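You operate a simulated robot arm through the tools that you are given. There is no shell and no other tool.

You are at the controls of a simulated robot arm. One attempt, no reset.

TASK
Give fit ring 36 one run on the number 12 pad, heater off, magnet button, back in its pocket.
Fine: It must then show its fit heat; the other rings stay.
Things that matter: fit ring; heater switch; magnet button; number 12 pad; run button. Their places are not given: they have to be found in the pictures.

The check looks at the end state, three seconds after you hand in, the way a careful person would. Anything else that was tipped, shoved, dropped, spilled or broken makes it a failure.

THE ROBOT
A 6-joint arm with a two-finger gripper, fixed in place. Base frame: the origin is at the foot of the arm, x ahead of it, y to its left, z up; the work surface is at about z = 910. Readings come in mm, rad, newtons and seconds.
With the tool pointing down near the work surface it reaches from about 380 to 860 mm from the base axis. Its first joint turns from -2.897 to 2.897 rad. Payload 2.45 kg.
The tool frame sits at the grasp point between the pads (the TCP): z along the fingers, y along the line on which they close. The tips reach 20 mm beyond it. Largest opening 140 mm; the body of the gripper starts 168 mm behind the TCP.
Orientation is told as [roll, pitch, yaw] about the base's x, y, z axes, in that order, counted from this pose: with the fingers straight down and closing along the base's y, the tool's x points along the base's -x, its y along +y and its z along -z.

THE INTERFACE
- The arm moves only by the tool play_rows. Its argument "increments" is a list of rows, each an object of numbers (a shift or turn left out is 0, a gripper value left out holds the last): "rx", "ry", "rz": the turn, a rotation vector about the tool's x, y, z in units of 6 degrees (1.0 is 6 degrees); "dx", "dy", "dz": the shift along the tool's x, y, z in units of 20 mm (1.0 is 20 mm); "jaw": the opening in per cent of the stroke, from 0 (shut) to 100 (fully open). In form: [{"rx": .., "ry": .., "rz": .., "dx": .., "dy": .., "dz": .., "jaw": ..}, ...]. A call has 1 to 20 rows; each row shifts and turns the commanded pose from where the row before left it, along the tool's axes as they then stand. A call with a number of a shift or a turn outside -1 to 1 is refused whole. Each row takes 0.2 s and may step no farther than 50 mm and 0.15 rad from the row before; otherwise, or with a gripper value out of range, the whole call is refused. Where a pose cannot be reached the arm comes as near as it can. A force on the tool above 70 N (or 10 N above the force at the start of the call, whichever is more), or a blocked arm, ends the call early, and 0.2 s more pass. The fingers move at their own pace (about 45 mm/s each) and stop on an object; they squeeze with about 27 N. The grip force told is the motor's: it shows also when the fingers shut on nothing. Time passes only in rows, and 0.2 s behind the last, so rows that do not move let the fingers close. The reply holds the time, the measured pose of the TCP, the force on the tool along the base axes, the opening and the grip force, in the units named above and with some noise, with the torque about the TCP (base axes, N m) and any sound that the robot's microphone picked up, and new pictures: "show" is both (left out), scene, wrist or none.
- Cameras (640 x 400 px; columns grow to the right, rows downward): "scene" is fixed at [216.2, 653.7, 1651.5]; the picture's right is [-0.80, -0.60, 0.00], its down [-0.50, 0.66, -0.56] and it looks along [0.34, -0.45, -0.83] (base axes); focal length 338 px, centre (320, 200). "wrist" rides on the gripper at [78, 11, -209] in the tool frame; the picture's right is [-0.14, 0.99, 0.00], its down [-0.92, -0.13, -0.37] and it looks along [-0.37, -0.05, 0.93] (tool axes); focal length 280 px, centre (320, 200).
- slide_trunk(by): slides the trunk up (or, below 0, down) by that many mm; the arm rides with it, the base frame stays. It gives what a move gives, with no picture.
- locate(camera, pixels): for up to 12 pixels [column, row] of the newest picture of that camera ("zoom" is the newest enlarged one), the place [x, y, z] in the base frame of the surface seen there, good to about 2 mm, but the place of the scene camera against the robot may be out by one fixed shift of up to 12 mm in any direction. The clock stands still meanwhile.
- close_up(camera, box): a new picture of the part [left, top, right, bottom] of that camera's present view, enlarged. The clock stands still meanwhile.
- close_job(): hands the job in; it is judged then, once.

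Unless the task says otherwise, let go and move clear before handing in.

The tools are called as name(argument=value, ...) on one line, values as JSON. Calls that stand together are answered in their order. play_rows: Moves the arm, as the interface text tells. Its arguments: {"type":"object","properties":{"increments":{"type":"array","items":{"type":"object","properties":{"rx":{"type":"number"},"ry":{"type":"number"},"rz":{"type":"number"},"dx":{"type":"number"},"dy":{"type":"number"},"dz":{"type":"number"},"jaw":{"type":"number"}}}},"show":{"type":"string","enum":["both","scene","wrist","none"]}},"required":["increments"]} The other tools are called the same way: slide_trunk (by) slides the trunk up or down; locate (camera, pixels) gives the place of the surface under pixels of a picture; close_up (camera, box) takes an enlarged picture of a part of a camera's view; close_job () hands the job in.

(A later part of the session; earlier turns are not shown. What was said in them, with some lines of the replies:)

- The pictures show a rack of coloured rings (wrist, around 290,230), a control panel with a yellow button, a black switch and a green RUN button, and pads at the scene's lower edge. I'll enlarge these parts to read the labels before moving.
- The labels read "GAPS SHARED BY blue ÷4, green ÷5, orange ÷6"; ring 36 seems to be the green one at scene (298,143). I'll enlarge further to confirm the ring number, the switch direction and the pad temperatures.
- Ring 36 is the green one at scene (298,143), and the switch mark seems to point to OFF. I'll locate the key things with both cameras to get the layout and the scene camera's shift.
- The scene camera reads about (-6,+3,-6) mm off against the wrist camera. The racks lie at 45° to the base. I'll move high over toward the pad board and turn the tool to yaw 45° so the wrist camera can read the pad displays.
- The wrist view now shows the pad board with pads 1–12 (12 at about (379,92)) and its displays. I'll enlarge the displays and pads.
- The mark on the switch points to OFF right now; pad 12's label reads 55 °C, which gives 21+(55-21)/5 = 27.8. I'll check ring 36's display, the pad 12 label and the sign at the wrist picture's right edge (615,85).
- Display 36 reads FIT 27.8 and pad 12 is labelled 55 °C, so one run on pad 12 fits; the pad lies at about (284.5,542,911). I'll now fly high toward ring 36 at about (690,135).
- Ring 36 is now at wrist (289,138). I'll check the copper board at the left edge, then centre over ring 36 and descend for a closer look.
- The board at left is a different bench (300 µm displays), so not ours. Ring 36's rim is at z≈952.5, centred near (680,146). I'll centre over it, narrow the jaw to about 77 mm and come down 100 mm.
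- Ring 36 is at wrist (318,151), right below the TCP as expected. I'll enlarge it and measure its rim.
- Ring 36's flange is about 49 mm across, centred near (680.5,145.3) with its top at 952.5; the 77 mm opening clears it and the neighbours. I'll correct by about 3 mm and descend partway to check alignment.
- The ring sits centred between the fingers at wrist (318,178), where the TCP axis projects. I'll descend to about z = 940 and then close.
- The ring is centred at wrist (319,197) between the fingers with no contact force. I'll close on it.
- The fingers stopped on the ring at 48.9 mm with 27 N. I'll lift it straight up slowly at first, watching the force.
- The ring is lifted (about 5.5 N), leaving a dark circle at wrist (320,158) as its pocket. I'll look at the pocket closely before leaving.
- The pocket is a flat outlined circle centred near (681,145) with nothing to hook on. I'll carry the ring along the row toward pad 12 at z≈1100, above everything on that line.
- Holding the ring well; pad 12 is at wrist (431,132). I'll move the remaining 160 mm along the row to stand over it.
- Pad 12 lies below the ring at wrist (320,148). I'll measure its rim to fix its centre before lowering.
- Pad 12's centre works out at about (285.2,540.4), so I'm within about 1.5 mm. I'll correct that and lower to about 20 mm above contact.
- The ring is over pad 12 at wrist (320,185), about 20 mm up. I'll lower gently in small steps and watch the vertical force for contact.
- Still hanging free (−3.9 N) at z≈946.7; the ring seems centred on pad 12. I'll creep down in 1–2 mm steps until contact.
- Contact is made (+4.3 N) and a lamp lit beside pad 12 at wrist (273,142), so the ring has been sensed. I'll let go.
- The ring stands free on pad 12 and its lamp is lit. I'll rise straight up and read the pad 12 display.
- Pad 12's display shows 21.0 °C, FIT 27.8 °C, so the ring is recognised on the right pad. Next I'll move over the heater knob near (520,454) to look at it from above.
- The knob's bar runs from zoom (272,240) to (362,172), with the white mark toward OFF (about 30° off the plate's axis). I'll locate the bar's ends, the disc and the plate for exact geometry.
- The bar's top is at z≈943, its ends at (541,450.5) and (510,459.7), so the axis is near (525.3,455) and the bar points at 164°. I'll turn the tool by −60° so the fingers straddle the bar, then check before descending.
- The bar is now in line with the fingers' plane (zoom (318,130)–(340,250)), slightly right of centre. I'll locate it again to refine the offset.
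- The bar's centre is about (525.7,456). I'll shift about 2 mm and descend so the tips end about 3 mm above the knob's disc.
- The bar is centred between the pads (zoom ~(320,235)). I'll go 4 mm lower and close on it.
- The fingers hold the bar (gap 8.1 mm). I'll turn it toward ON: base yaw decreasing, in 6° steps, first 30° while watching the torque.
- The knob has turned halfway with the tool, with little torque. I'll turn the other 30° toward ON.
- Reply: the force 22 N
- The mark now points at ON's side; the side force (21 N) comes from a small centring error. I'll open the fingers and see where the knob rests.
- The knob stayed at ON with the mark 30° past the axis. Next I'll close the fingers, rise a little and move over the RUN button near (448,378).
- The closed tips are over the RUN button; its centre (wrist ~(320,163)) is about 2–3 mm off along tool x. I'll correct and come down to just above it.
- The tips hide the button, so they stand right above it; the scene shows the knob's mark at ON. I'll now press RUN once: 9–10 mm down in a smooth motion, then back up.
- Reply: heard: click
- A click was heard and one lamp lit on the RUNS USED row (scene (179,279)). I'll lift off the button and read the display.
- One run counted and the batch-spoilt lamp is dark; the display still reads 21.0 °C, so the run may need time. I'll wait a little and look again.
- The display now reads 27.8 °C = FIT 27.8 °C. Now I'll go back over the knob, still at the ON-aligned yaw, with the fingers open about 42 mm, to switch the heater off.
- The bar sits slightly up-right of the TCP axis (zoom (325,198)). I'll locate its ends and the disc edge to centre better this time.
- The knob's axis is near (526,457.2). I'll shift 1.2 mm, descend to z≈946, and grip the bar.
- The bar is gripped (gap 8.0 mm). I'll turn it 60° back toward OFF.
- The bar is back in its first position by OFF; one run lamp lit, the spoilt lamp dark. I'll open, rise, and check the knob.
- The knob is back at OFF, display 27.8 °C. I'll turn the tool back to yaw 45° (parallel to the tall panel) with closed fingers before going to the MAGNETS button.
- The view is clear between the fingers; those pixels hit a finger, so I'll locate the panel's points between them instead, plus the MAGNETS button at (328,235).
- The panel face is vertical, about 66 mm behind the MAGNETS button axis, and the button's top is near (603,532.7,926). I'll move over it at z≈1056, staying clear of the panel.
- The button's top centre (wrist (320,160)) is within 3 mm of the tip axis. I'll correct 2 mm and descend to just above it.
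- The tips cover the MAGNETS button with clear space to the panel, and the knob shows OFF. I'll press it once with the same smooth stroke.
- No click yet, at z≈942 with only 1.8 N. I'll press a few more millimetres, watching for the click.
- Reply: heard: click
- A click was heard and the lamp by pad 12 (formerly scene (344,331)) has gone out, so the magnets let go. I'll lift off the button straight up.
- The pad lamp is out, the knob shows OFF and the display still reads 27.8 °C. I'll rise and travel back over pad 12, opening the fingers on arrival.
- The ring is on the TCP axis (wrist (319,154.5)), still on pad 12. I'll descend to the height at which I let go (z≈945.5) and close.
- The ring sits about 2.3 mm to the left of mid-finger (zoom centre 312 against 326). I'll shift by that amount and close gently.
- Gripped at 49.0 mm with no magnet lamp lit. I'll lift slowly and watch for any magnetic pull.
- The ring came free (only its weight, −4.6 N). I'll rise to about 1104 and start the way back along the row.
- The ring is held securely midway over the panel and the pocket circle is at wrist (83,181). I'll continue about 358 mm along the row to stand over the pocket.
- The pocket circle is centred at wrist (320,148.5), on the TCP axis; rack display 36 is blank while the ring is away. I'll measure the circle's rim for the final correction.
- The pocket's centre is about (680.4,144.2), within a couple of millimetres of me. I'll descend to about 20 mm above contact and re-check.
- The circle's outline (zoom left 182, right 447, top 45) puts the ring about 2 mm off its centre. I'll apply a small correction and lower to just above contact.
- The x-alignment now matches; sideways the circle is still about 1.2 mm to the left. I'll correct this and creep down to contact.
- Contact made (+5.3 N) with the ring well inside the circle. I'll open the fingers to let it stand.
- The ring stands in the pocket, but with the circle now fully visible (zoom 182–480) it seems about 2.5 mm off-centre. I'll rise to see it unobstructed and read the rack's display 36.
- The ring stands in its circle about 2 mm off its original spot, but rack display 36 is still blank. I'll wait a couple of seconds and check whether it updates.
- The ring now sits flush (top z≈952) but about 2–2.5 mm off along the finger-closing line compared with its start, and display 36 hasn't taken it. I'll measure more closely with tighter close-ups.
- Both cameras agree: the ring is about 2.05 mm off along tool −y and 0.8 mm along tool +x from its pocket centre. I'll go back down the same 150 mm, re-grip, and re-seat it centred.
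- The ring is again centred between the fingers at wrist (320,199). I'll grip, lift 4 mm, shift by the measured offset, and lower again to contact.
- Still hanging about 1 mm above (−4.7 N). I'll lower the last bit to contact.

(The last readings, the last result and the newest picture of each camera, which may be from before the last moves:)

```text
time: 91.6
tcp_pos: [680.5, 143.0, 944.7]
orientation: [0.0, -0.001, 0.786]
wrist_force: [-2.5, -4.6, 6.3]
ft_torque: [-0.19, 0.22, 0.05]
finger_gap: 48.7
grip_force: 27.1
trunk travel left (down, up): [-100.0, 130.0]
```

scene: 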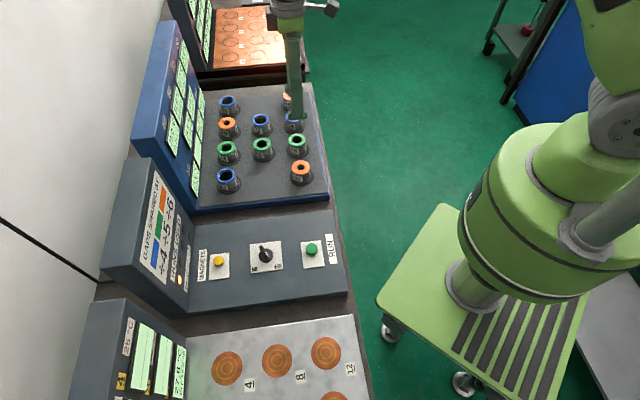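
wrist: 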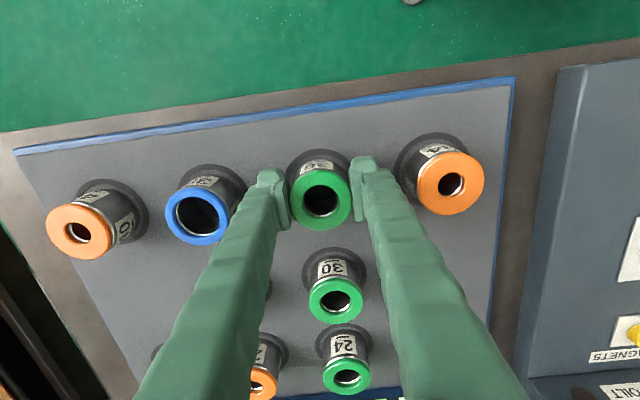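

Contact made (+6.3 N). I'll release, wait a moment and rise to check the seat and the display.

play_rows(increments=[{"jaw": 54}, {}, {}, {"dz": -0.5}, {"dz": -1}, {"dz": -1}, {"dz": -1}, {"dz": -1}, {"dz": -1}, {"dz": -1}, {"dz": -1}, {}], show="both")

close_up(camera="wrist", box=[290, 120, 354, 180])

close_up(camera="scene", box=[278, 125, 318, 165])

close_up(camera="wrist", box=[230, 290, 410, 400])

```text
time: 94.2
tcp_pos: [679.7, 143.3, 1093.8]
orientation: [-0.002, 0.0, 0.785]
wrist_force: [-0.3, 0.0, 0.3]
ft_torque: [-0.01, 0.01, 0.0]
finger_gap: 75.8
grip_force: 0.1
trunk travel left (down, up): [-100.0, 130.0]
```

scene: 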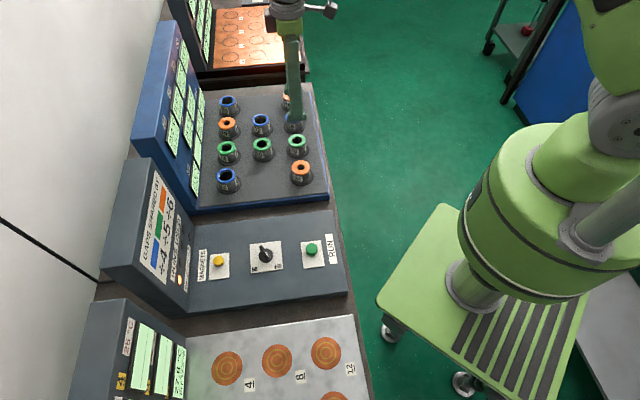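
wrist: 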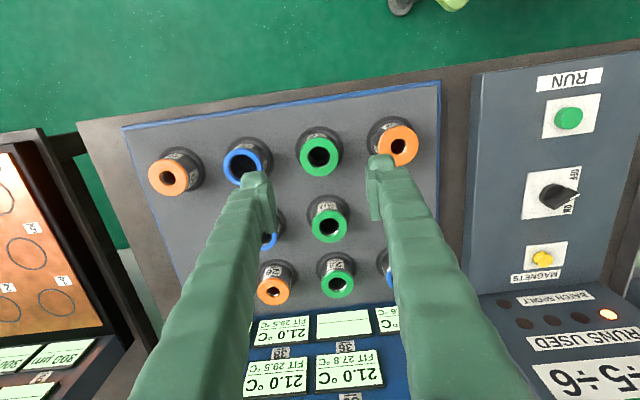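

```text
6.67 times, centred on (322, 150) of wrist
```

zoom: 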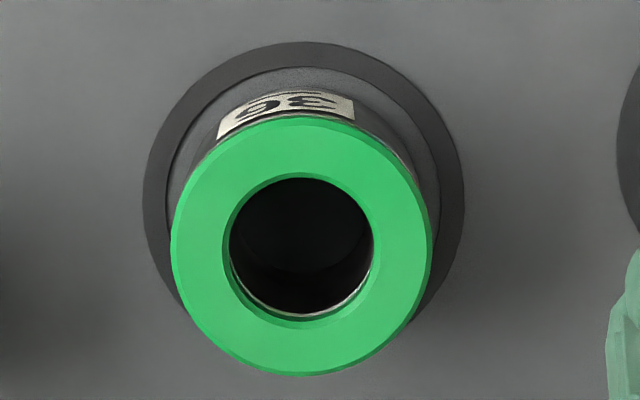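

```text
10.00 times, centred on (298, 145) of scene
```

zoom: 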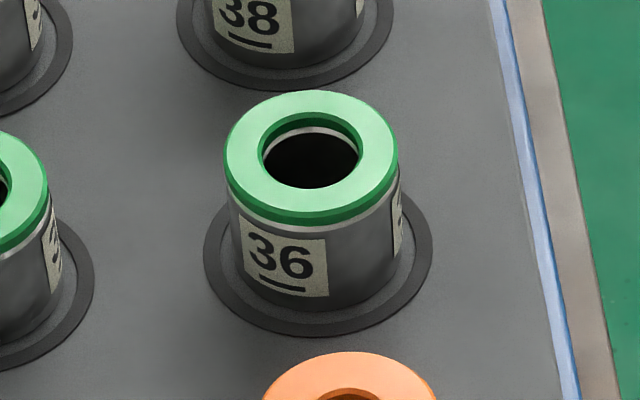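

```text
3.56 times, centred on (320, 345) of wrist
```

zoom: 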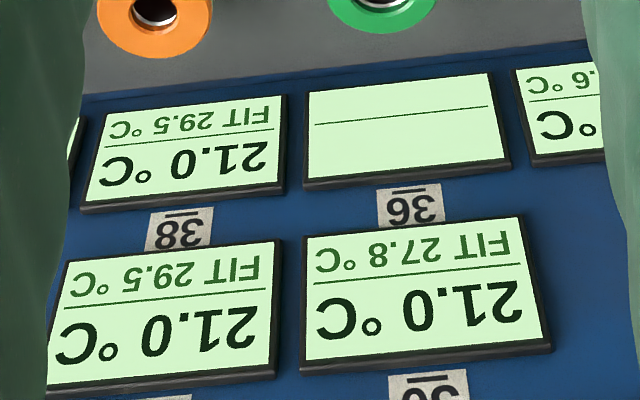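

Ring 36 is now well centred (wrist flange 301.5 against circle 303.5), yet display 36 is still blank. I'll move clear upward and wait several seconds to see whether the rack takes it.

play_rows(increments=[{"dz": -1}, {"dz": -1}, {"dz": -1}, {"dz": -1}, {"dz": -1}, {}, {}, {}, {}, {}, {}, {}, {}, {}, {}, {}, {}], show="both")

close_up(camera="wrist", box=[220, 250, 400, 350])

close_up(camera="scene", box=[110, 210, 370, 400])

close_up(camera="scene", box=[130, 30, 340, 210])

```text
time: 97.8
tcp_pos: [680.8, 145.1, 1192.9]
orientation: [0.0, -0.001, 0.785]
wrist_force: [-0.3, -0.4, 0.6]
ft_torque: [-0.02, 0.03, 0.04]
finger_gap: 75.5
grip_force: 0.0
trunk travel left (down, up): [-100.0, 130.0]
```

scene: 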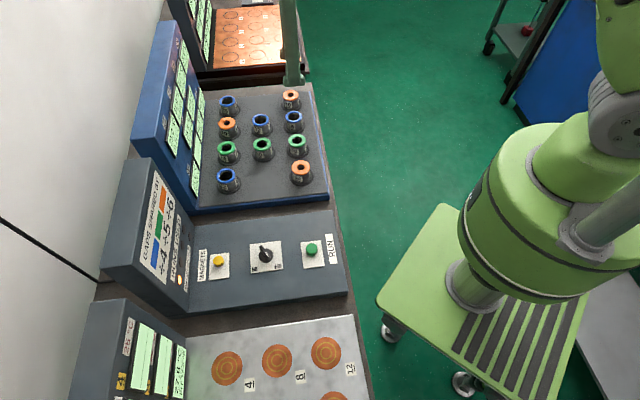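
wrist: 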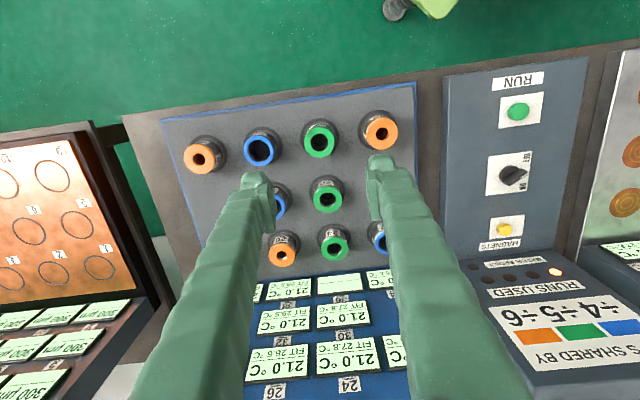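

```text
3.56 times, centred on (310, 300) of wrist
```

zoom: 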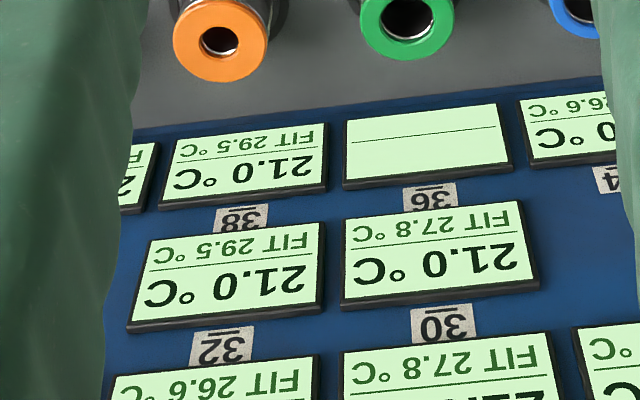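

```text
2.11 times, centred on (240, 305) of scene
```

zoom: 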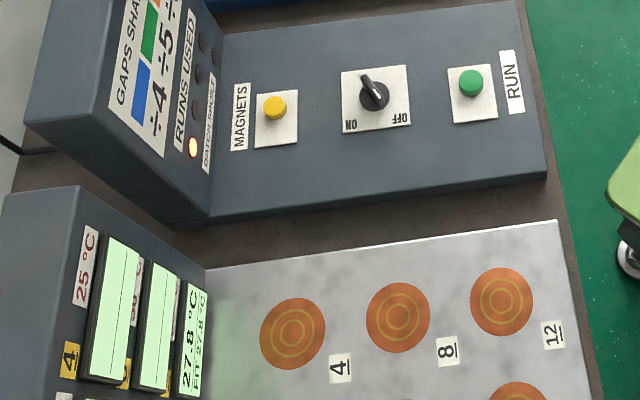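

```text
2.22 times, centred on (235, 120) of scene
```

zoom: 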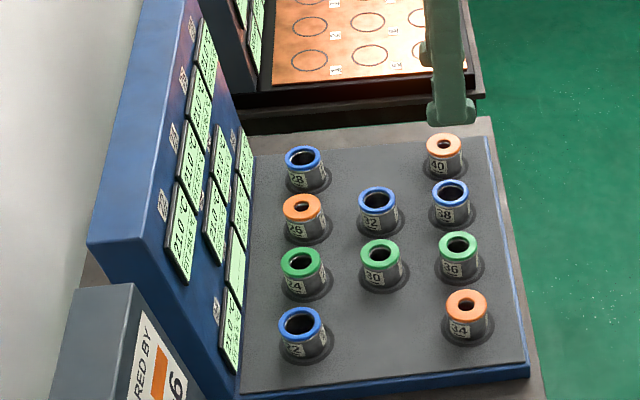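

Display 36 stays blank even after 6 s. I'll compare the fixed scene camera's view of the knob, using the same close-up box as at the start, and re-check ring 36's height and the pad 12 display.

close_up(camera="scene", box=[230, 220, 350, 295])

close_up(camera="scene", box=[160, 330, 200, 400])

close_up(camera="scene", box=[270, 80, 340, 200])

close_up(camera="scene", box=[150, 250, 220, 300])

locate(camera="scene", pixels=[[290, 139], [305, 139], [298, 133], [297, 146], [263, 134], [262, 147]])

```text
5.33 times, centred on (290, 258) of scene
```

zoom: 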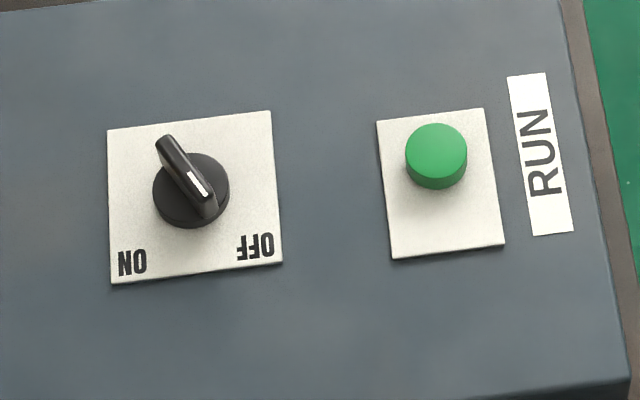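

```text
5.71 times, centred on (180, 365) of scene
```

zoom: 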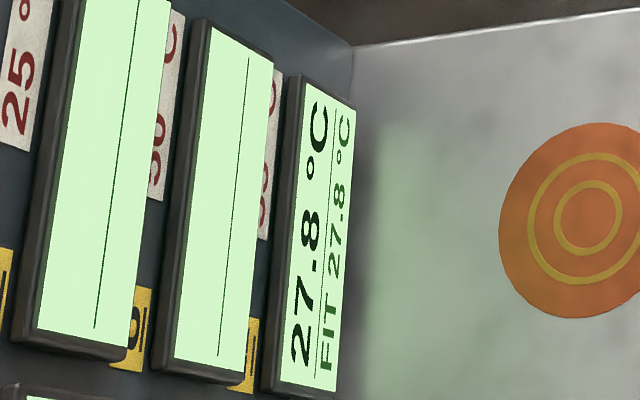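

```text
3.33 times, centred on (305, 140) of scene
```

zoom: 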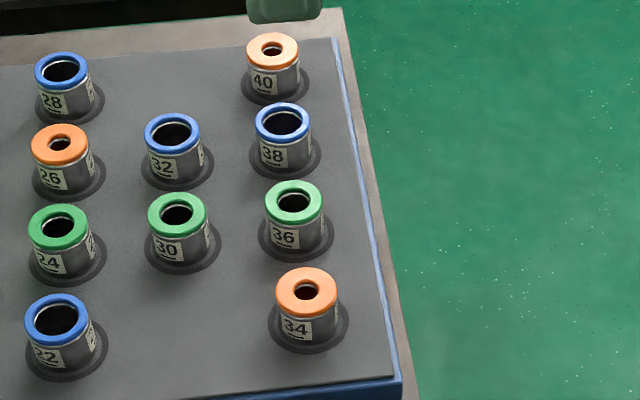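

```text
8.00 times, centred on (185, 275) of scene
```

zoom: 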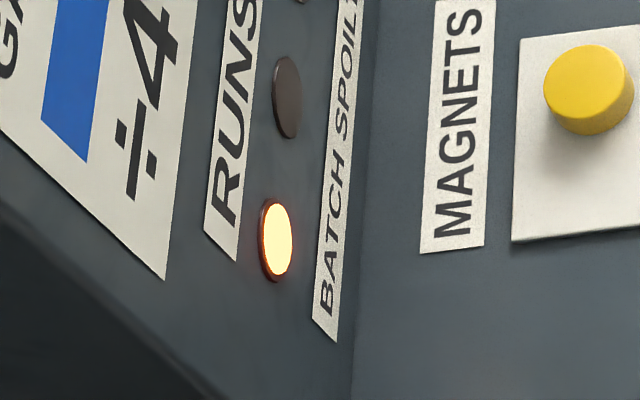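

```text
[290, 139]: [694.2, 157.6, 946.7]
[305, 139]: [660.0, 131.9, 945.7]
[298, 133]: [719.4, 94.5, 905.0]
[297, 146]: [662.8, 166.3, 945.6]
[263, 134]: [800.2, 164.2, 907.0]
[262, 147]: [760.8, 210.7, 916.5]
```

The knob and ring 36 look identical to the starting pictures; only display 36 is blank while display 12 still holds 27.8. I'll wait longer to see if the rack reading is merely slow.

play_rows(increments=[{}, {}, {}, {}, {}, {}, {}, {}, {}, {}, {}, {}, {}, {}, {}, {}, {}, {}, {}, {}], show="wrist")

close_up(camera="wrist", box=[220, 250, 400, 350])

close_up(camera="wrist", box=[290, 110, 350, 160])

locate(camera="wrist", pixels=[[306, 142], [333, 142], [319, 129], [319, 156], [313, 194], [340, 194], [326, 182], [326, 207], [248, 152], [275, 152]])

```text
time: 102.0
tcp_pos: [680.0, 143.8, 1193.6]
orientation: [0.0, 0.0, 0.787]
wrist_force: [-1.3, -1.1, 0.1]
ft_torque: [-0.02, 0.04, -0.01]
finger_gap: 75.5
grip_force: 0.2
trunk travel left (down, up): [-100.0, 130.0]
```

wrist: 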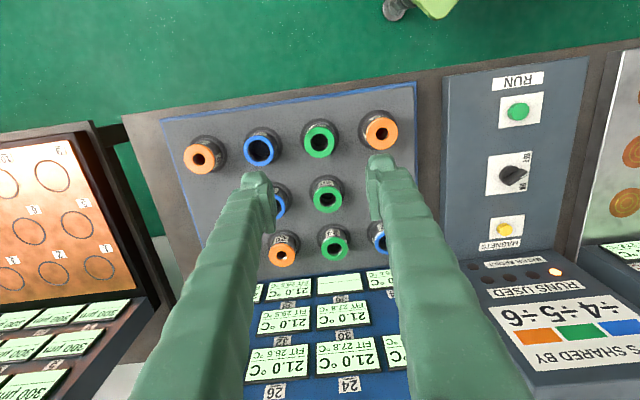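

```text
3.56 times, centred on (310, 300) of wrist
```

zoom: 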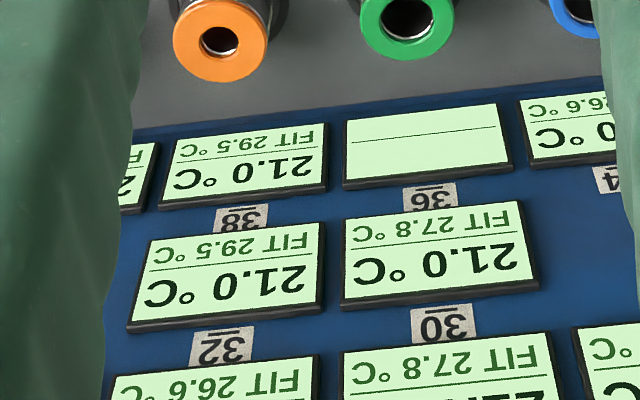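

```text
8.00 times, centred on (320, 135) of wrist
```

zoom: 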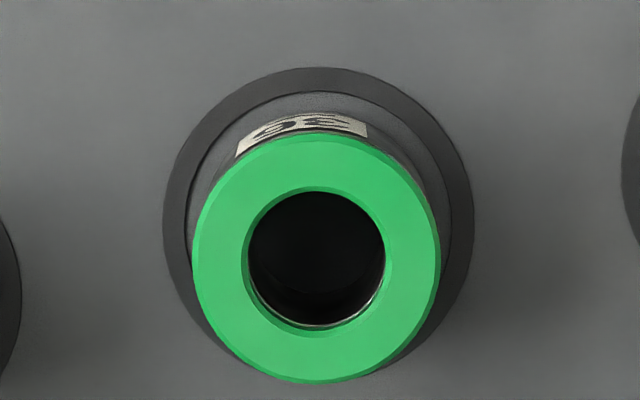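

```text
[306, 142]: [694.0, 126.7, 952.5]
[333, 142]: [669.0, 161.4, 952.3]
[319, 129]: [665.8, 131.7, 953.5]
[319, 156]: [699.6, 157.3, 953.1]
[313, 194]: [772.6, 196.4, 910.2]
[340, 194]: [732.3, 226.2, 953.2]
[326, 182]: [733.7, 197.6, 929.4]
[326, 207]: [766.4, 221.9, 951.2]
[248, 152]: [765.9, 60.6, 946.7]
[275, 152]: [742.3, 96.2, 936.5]
```

Ring 36 is centred to within about 1 mm (circle 318.5, flange 316.5 in the 8× view) and upright, yet display 36 is blank after 10 s. I'll wait longer once more before drawing conclusions.

play_rows(increments=[{}, {}, {}, {}, {}, {}, {}, {}, {}, {}, {}, {}, {}, {}, {}, {}, {}, {}, {}, {}], show="none")

play_rows(increments=[{}, {}, {}, {}, {}, {}, {}, {}, {}, {}, {}, {}, {}, {}, {}, {}, {}, {}, {}, {}], show="both")

close_up(camera="wrist", box=[220, 250, 400, 350])

close_up(camera="scene", box=[110, 210, 370, 400])

```text
time: 106.2
tcp_pos: [679.9, 144.0, 1193.0]
orientation: [0.0, 0.001, 0.785]
wrist_force: [-0.3, -0.3, -0.2]
ft_torque: [-0.02, 0.0, 0.05]
finger_gap: 75.9
grip_force: 0.1
trunk travel left (down, up): [-100.0, 130.0]
```

```text
time: 110.4
tcp_pos: [680.9, 143.9, 1194.0]
orientation: [0.0, 0.0, 0.786]
wrist_force: [-0.5, 0.3, 0.0]
ft_torque: [0.03, 0.01, 0.0]
finger_gap: 75.7
grip_force: 0.0
trunk travel left (down, up): [-100.0, 130.0]
```

scene: 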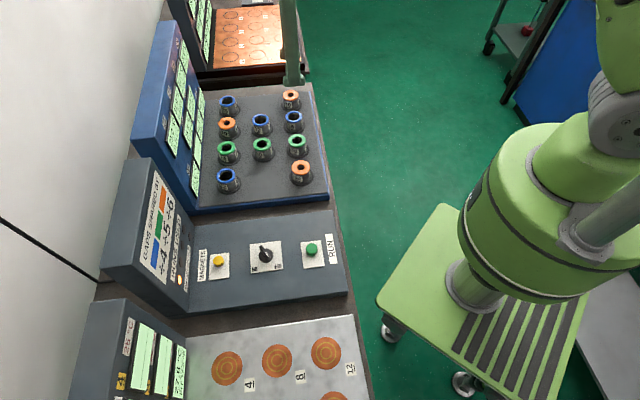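
wrist: 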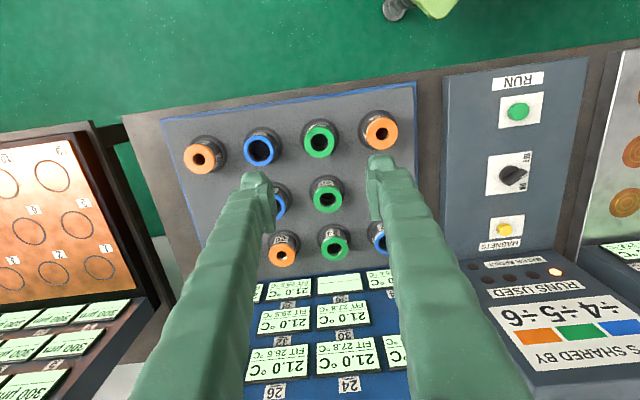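

```text
3.56 times, centred on (310, 300) of wrist
```

zoom: 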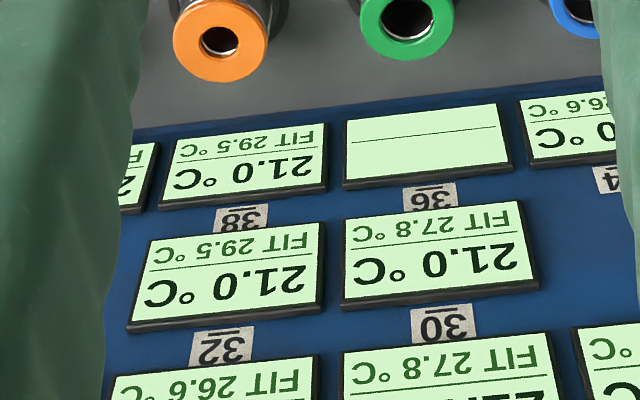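

```text
2.11 times, centred on (240, 305) of scene
```

zoom: 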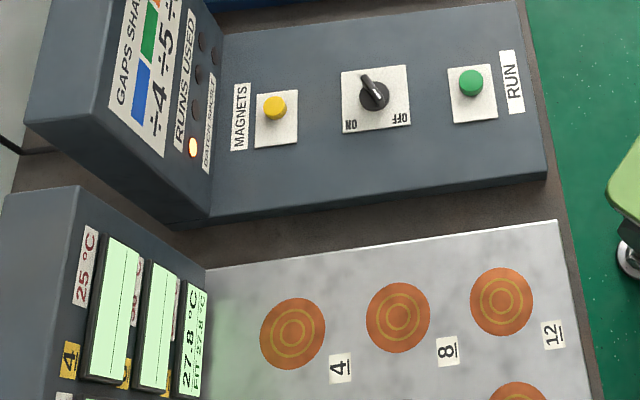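

Nothing changed after 18 s, so it isn't a delay. Since my second seating lifted the ring only 4 mm, I'll re-seat it properly: go back down the same 250 mm, grip, lift well clear, and set it down again at the centred place.

play_rows(increments=[{"dz": 1}, {"dz": 1}, {"dz": 1}, {"dz": 1}, {"dz": 1}, {"dz": 1}, {"dz": 1}, {"dz": 1}, {"dz": 1}, {"dz": 1}, {"dz": 1}, {"dz": 1}, {"dz": 0.5}, {}], show="wrist")

close_up(camera="wrist", box=[260, 130, 380, 230])

```text
time: 113.4
tcp_pos: [682.2, 142.0, 943.9]
orientation: [-0.001, -0.001, 0.786]
wrist_force: [0.0, 0.0, -0.3]
ft_torque: [0.04, -0.02, -0.04]
finger_gap: 75.5
grip_force: 0.2
trunk travel left (down, up): [-100.0, 130.0]
```

wrist: 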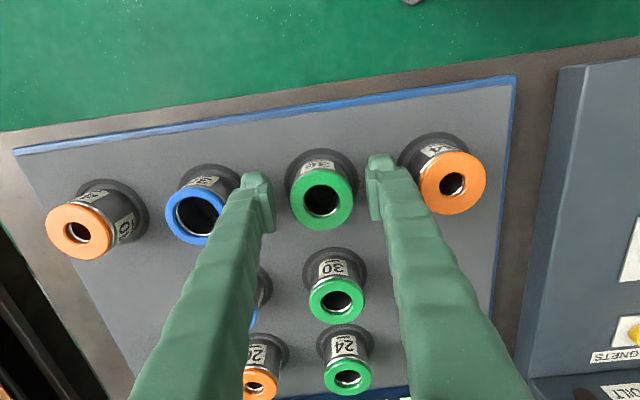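

```text
4.00 times, centred on (320, 180) of wrist
```

zoom: 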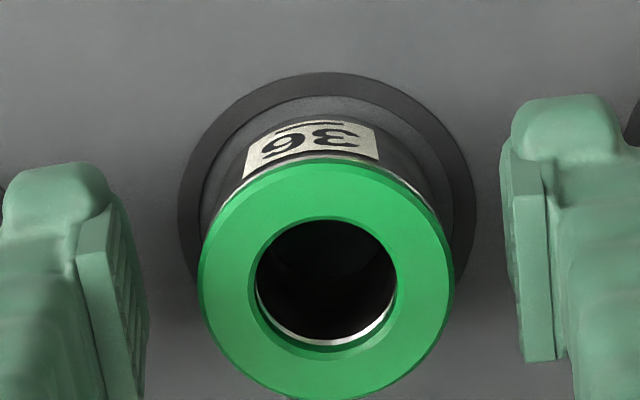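

The ring and circle are concentric here (327 against 327.5), with the finger midline about 1.1 mm left of it. I'll shift 1.1 mm, grip, lift 120 mm, pause, and look.

play_rows(increments=[{"dy": 0.055}, {}, {"jaw": 20}, {}, {}, {}, {"dz": -0.25}, {"dz": -0.75}, {"dz": -1}, {"dz": -1}, {"dz": -1}, {"dz": -1}, {"dz": -1}, {}], show="both")

close_up(camera="wrist", box=[230, 290, 410, 400])

close_up(camera="scene", box=[160, 330, 200, 400])

```text
time: 116.4
tcp_pos: [681.1, 144.5, 1064.4]
orientation: [0.001, 0.003, 0.786]
wrist_force: [-0.3, 0.2, -4.0]
ft_torque: [-0.05, 0.02, 0.01]
finger_gap: 48.7
grip_force: 27.5
trunk travel left (down, up): [-100.0, 130.0]
```

scene: 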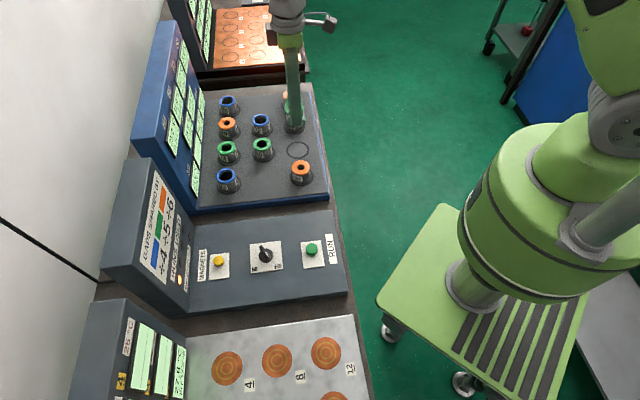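
wrist: 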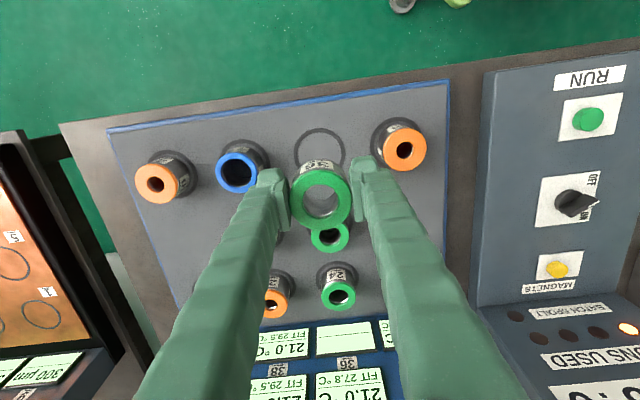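

```text
3.56 times, centred on (320, 345) of wrist
```

zoom: 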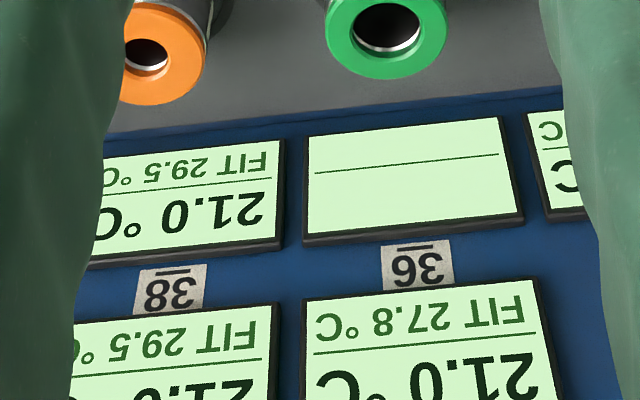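

```text
5.71 times, centred on (180, 365) of scene
```

zoom: 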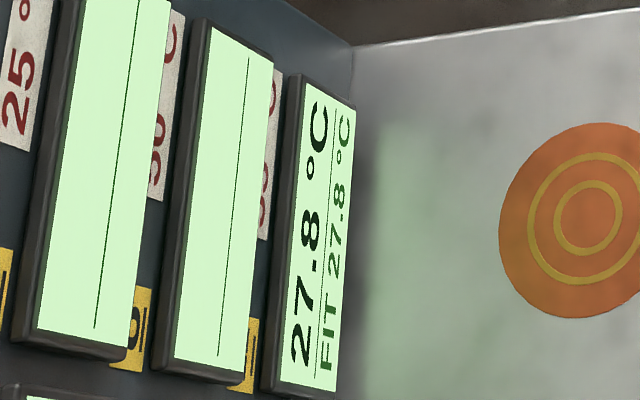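

The ring is held 120 mm up; display 12 still keeps 27.8. I'll lower straight back the same 120 mm, slowing down for contact.

play_rows(increments=[{"dz": 1}, {"dz": 1}, {"dz": 1}, {"dz": 1}, {"dz": 1}, {"dz": 0.5}, {"dz": 0.25}, {"dz": 0.1}, {"dz": 0.1}, {"dz": 0.05}, {}], show="wrist")

close_up(camera="wrist", box=[260, 130, 380, 230])

```text
time: 118.8
tcp_pos: [679.8, 143.8, 944.8]
orientation: [0.001, 0.0, 0.785]
wrist_force: [-0.1, -0.5, -0.1]
ft_torque: [-0.01, 0.05, 0.01]
finger_gap: 48.8
grip_force: 26.5
trunk travel left (down, up): [-100.0, 130.0]
```

wrist: 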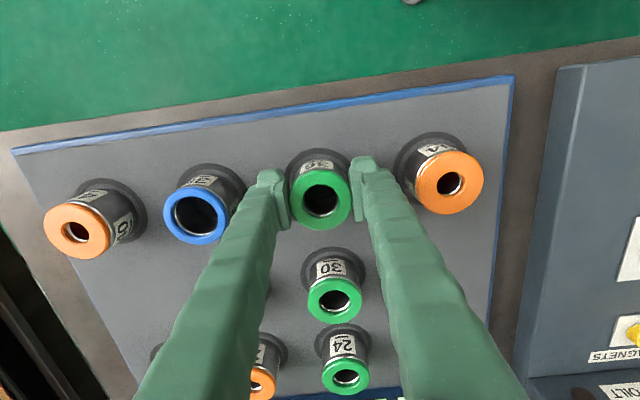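

```text
4.00 times, centred on (320, 180) of wrist
```

zoom: 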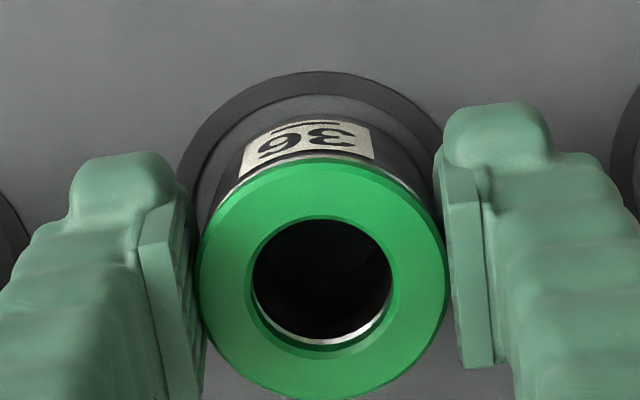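

The weight is now carried by the rack (−0.1 N) and the ring is concentric to within about 1 mm. I'll release, rise, and check display 36 again.

play_rows(increments=[{"jaw": 54}, {}, {}, {}, {"dz": -0.5}, {"dz": -1}, {"dz": -1}, {"dz": -1}, {"dz": -1}, {"dz": -1}, {"dz": -1}, {"dz": -1}, {"dz": -1}, {"dz": -1}, {"dz": -1}, {"dz": -1}, {"dz": -1}, {}, {}], show="both")

close_up(camera="wrist", box=[220, 250, 400, 350])

close_up(camera="wrist", box=[290, 110, 350, 160])

close_up(camera="scene", box=[278, 125, 318, 165])

```text
time: 122.8
tcp_pos: [679.4, 142.4, 1193.6]
orientation: [-0.001, 0.001, 0.786]
wrist_force: [-0.1, -0.9, 0.0]
ft_torque: [0.02, -0.04, -0.01]
finger_gap: 75.4
grip_force: 0.0
trunk travel left (down, up): [-100.0, 130.0]
```

scene: 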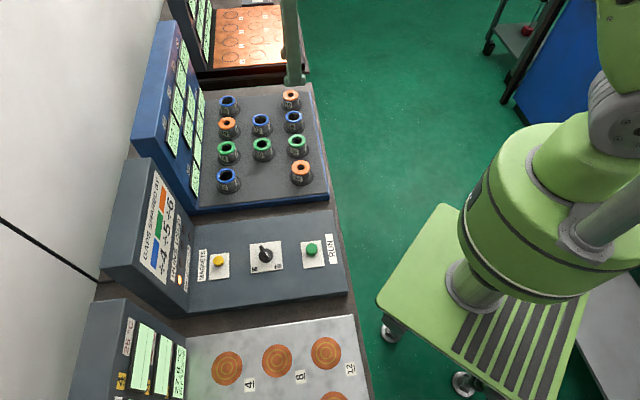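
wrist: 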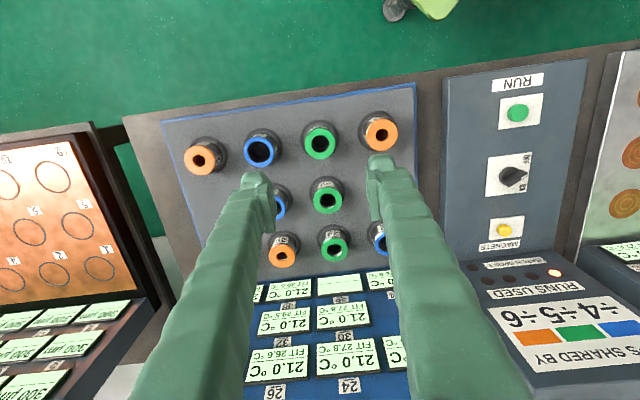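

```text
3.56 times, centred on (310, 300) of wrist
```

zoom: 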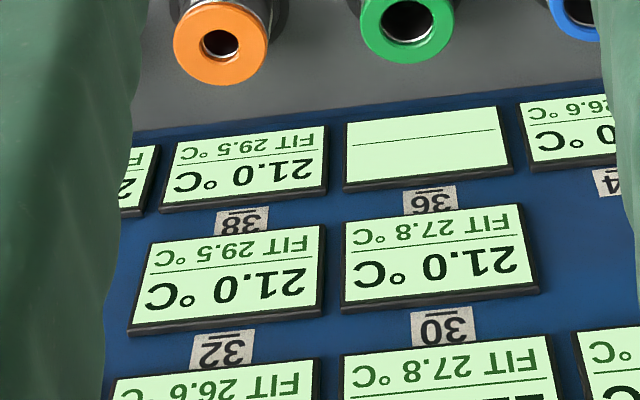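

```text
8.00 times, centred on (320, 135) of wrist
```

zoom: 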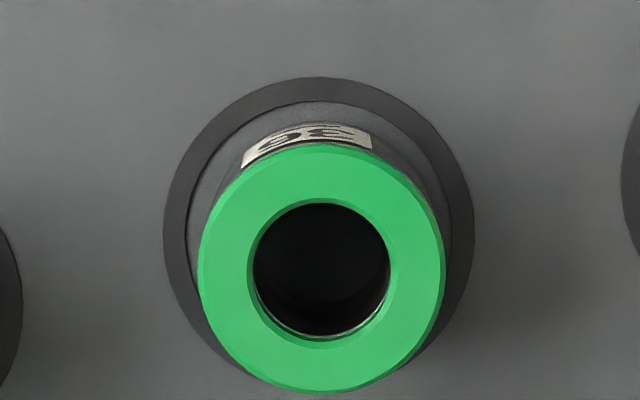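

```text
10.00 times, centred on (298, 145) of scene
```

zoom: 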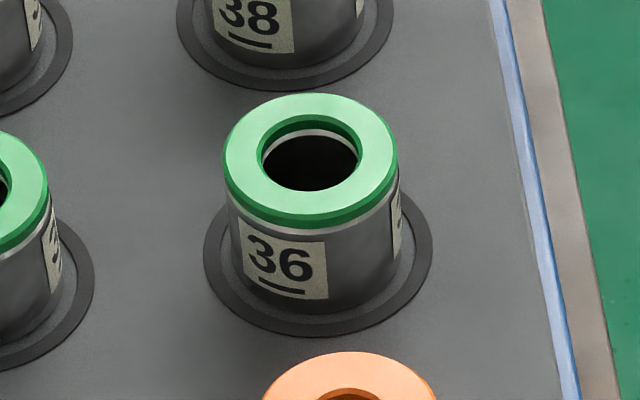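

Display 36 is still blank even after a full lift and re-seat, though ring 36 stands centred in its circle and all else looks right. I'll move well clear, back to the starting pose, and check everything from there.

play_rows(increments=[{"dy": 1}, {"dy": 1}, {"dy": 1}, {"dy": 1}, {"dy": 1}, {"dy": 1}, {"dx": -0.5, "dy": 0.9}, {"dx": -0.5}, {"rz": 1}, {"rz": 1}, {"rz": 1}, {"rz": 1}, {"rz": 1}, {"rz": 1}, {"rz": 1}, {"rz": 0.5}, {}, {}], show="both")

close_up(camera="wrist", box=[280, 200, 460, 400])

close_up(camera="scene", box=[150, 20, 220, 200])

```text
time: 126.6
tcp_pos: [596.9, 255.4, 1194.4]
orientation: [0.001, 0.0, -0.001]
wrist_force: [0.7, -0.1, 0.4]
ft_torque: [-0.01, 0.02, -0.01]
finger_gap: 75.6
grip_force: 0.1
trunk travel left (down, up): [-100.0, 130.0]
```

scene: 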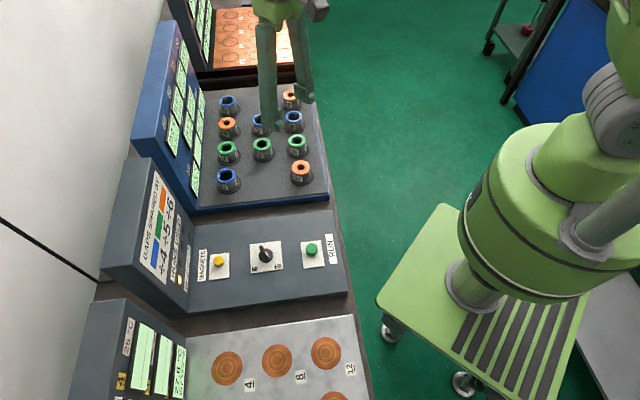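
wrist: 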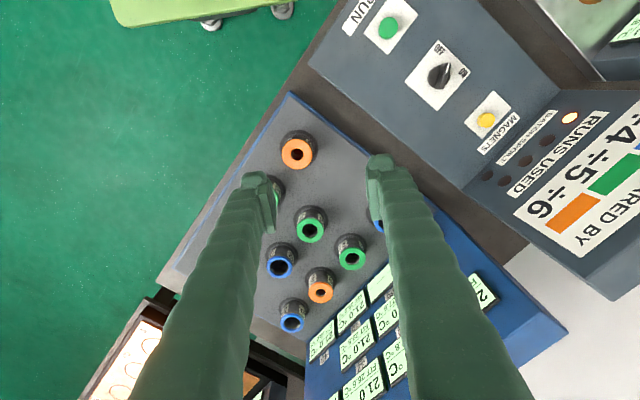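

```text
2.00 times, centred on (370, 300) of wrist
```

zoom: 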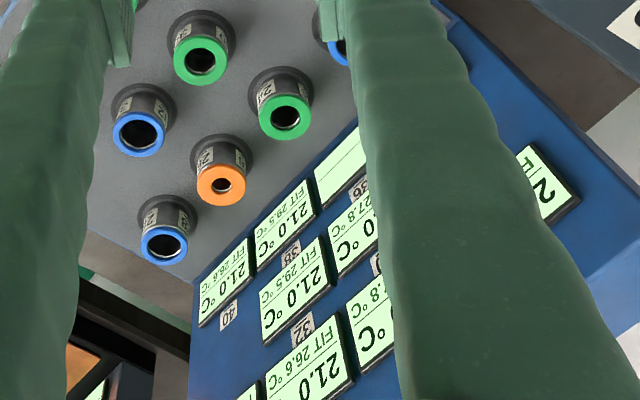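

```text
2.22 times, centred on (185, 110) of scene
```

zoom: 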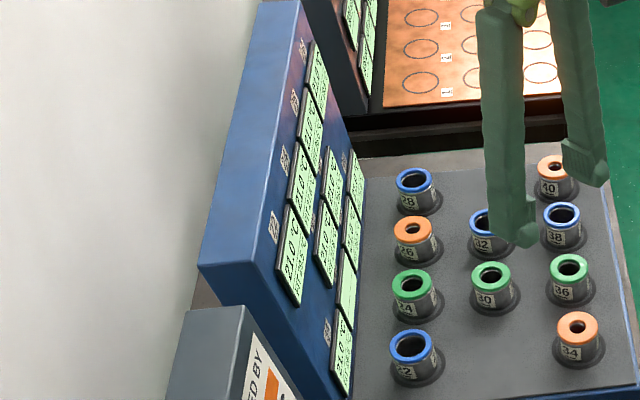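

The readings leave one doubt. Rack display 36 is still blank and display 12 still shows 27.8 °C, even after two re-seatings and a long wait.

What I can check:
- **Ring 36:** it stands upright in its pocket, within about 1 mm of centre (scene (297,140)). Its last reading was 27.8 °C, equal to FIT.
- **Run and lamps:** one run is used, the spoilt lamp is dark, and the lamp by pad 12 is out.
- **Heater:** the knob is at OFF.
- **Other rings:** they are untouched.
- **Gripper:** it is open and clear.

Pressing MAGNETS again might wake the display, but it could also switch the magnets back on, so I'm leaving it and handing in.

close_job()

```text
The job is handed in.
```

I put fit ring 36 through one run on the number 12 pad and returned it to its pocket. However, its own rack display (36) was still blank when I handed in. I don't know why, so I can't say the "must then show its fit heat" condition is met there.

- **Heat:** the pad 12 display went from 21.0 °C to 27.8 °C after the run, which matches the ring's fit heat of 27.8 °C. It still showed 27.8 °C at the end, even with the ring gone.
- **Run count:** one run lamp is lit and the batch-spoilt lamp is dark.
- **Heater:** the switch was off at the start, so I turned it on for the run and back off afterwards. It looks the same as in the starting pictures.
- **Magnets:** I pressed the button once after switching the heater off. The lamp by pad 12 went out and the ring lifted off freely.
- **Ring position:** it stands upright in its pocket, about 1 mm off centre. My first placement was about 2 mm off, so I re-seated it twice; neither that nor an 18-second wait brought the display back.
- **Other rings:** I did not touch them, and they look unchanged in the last pictures.

I did not press the magnet button a second time to try to wake the display, because that might have switched the magnets back on. The gripper was open and clear at hand-in.
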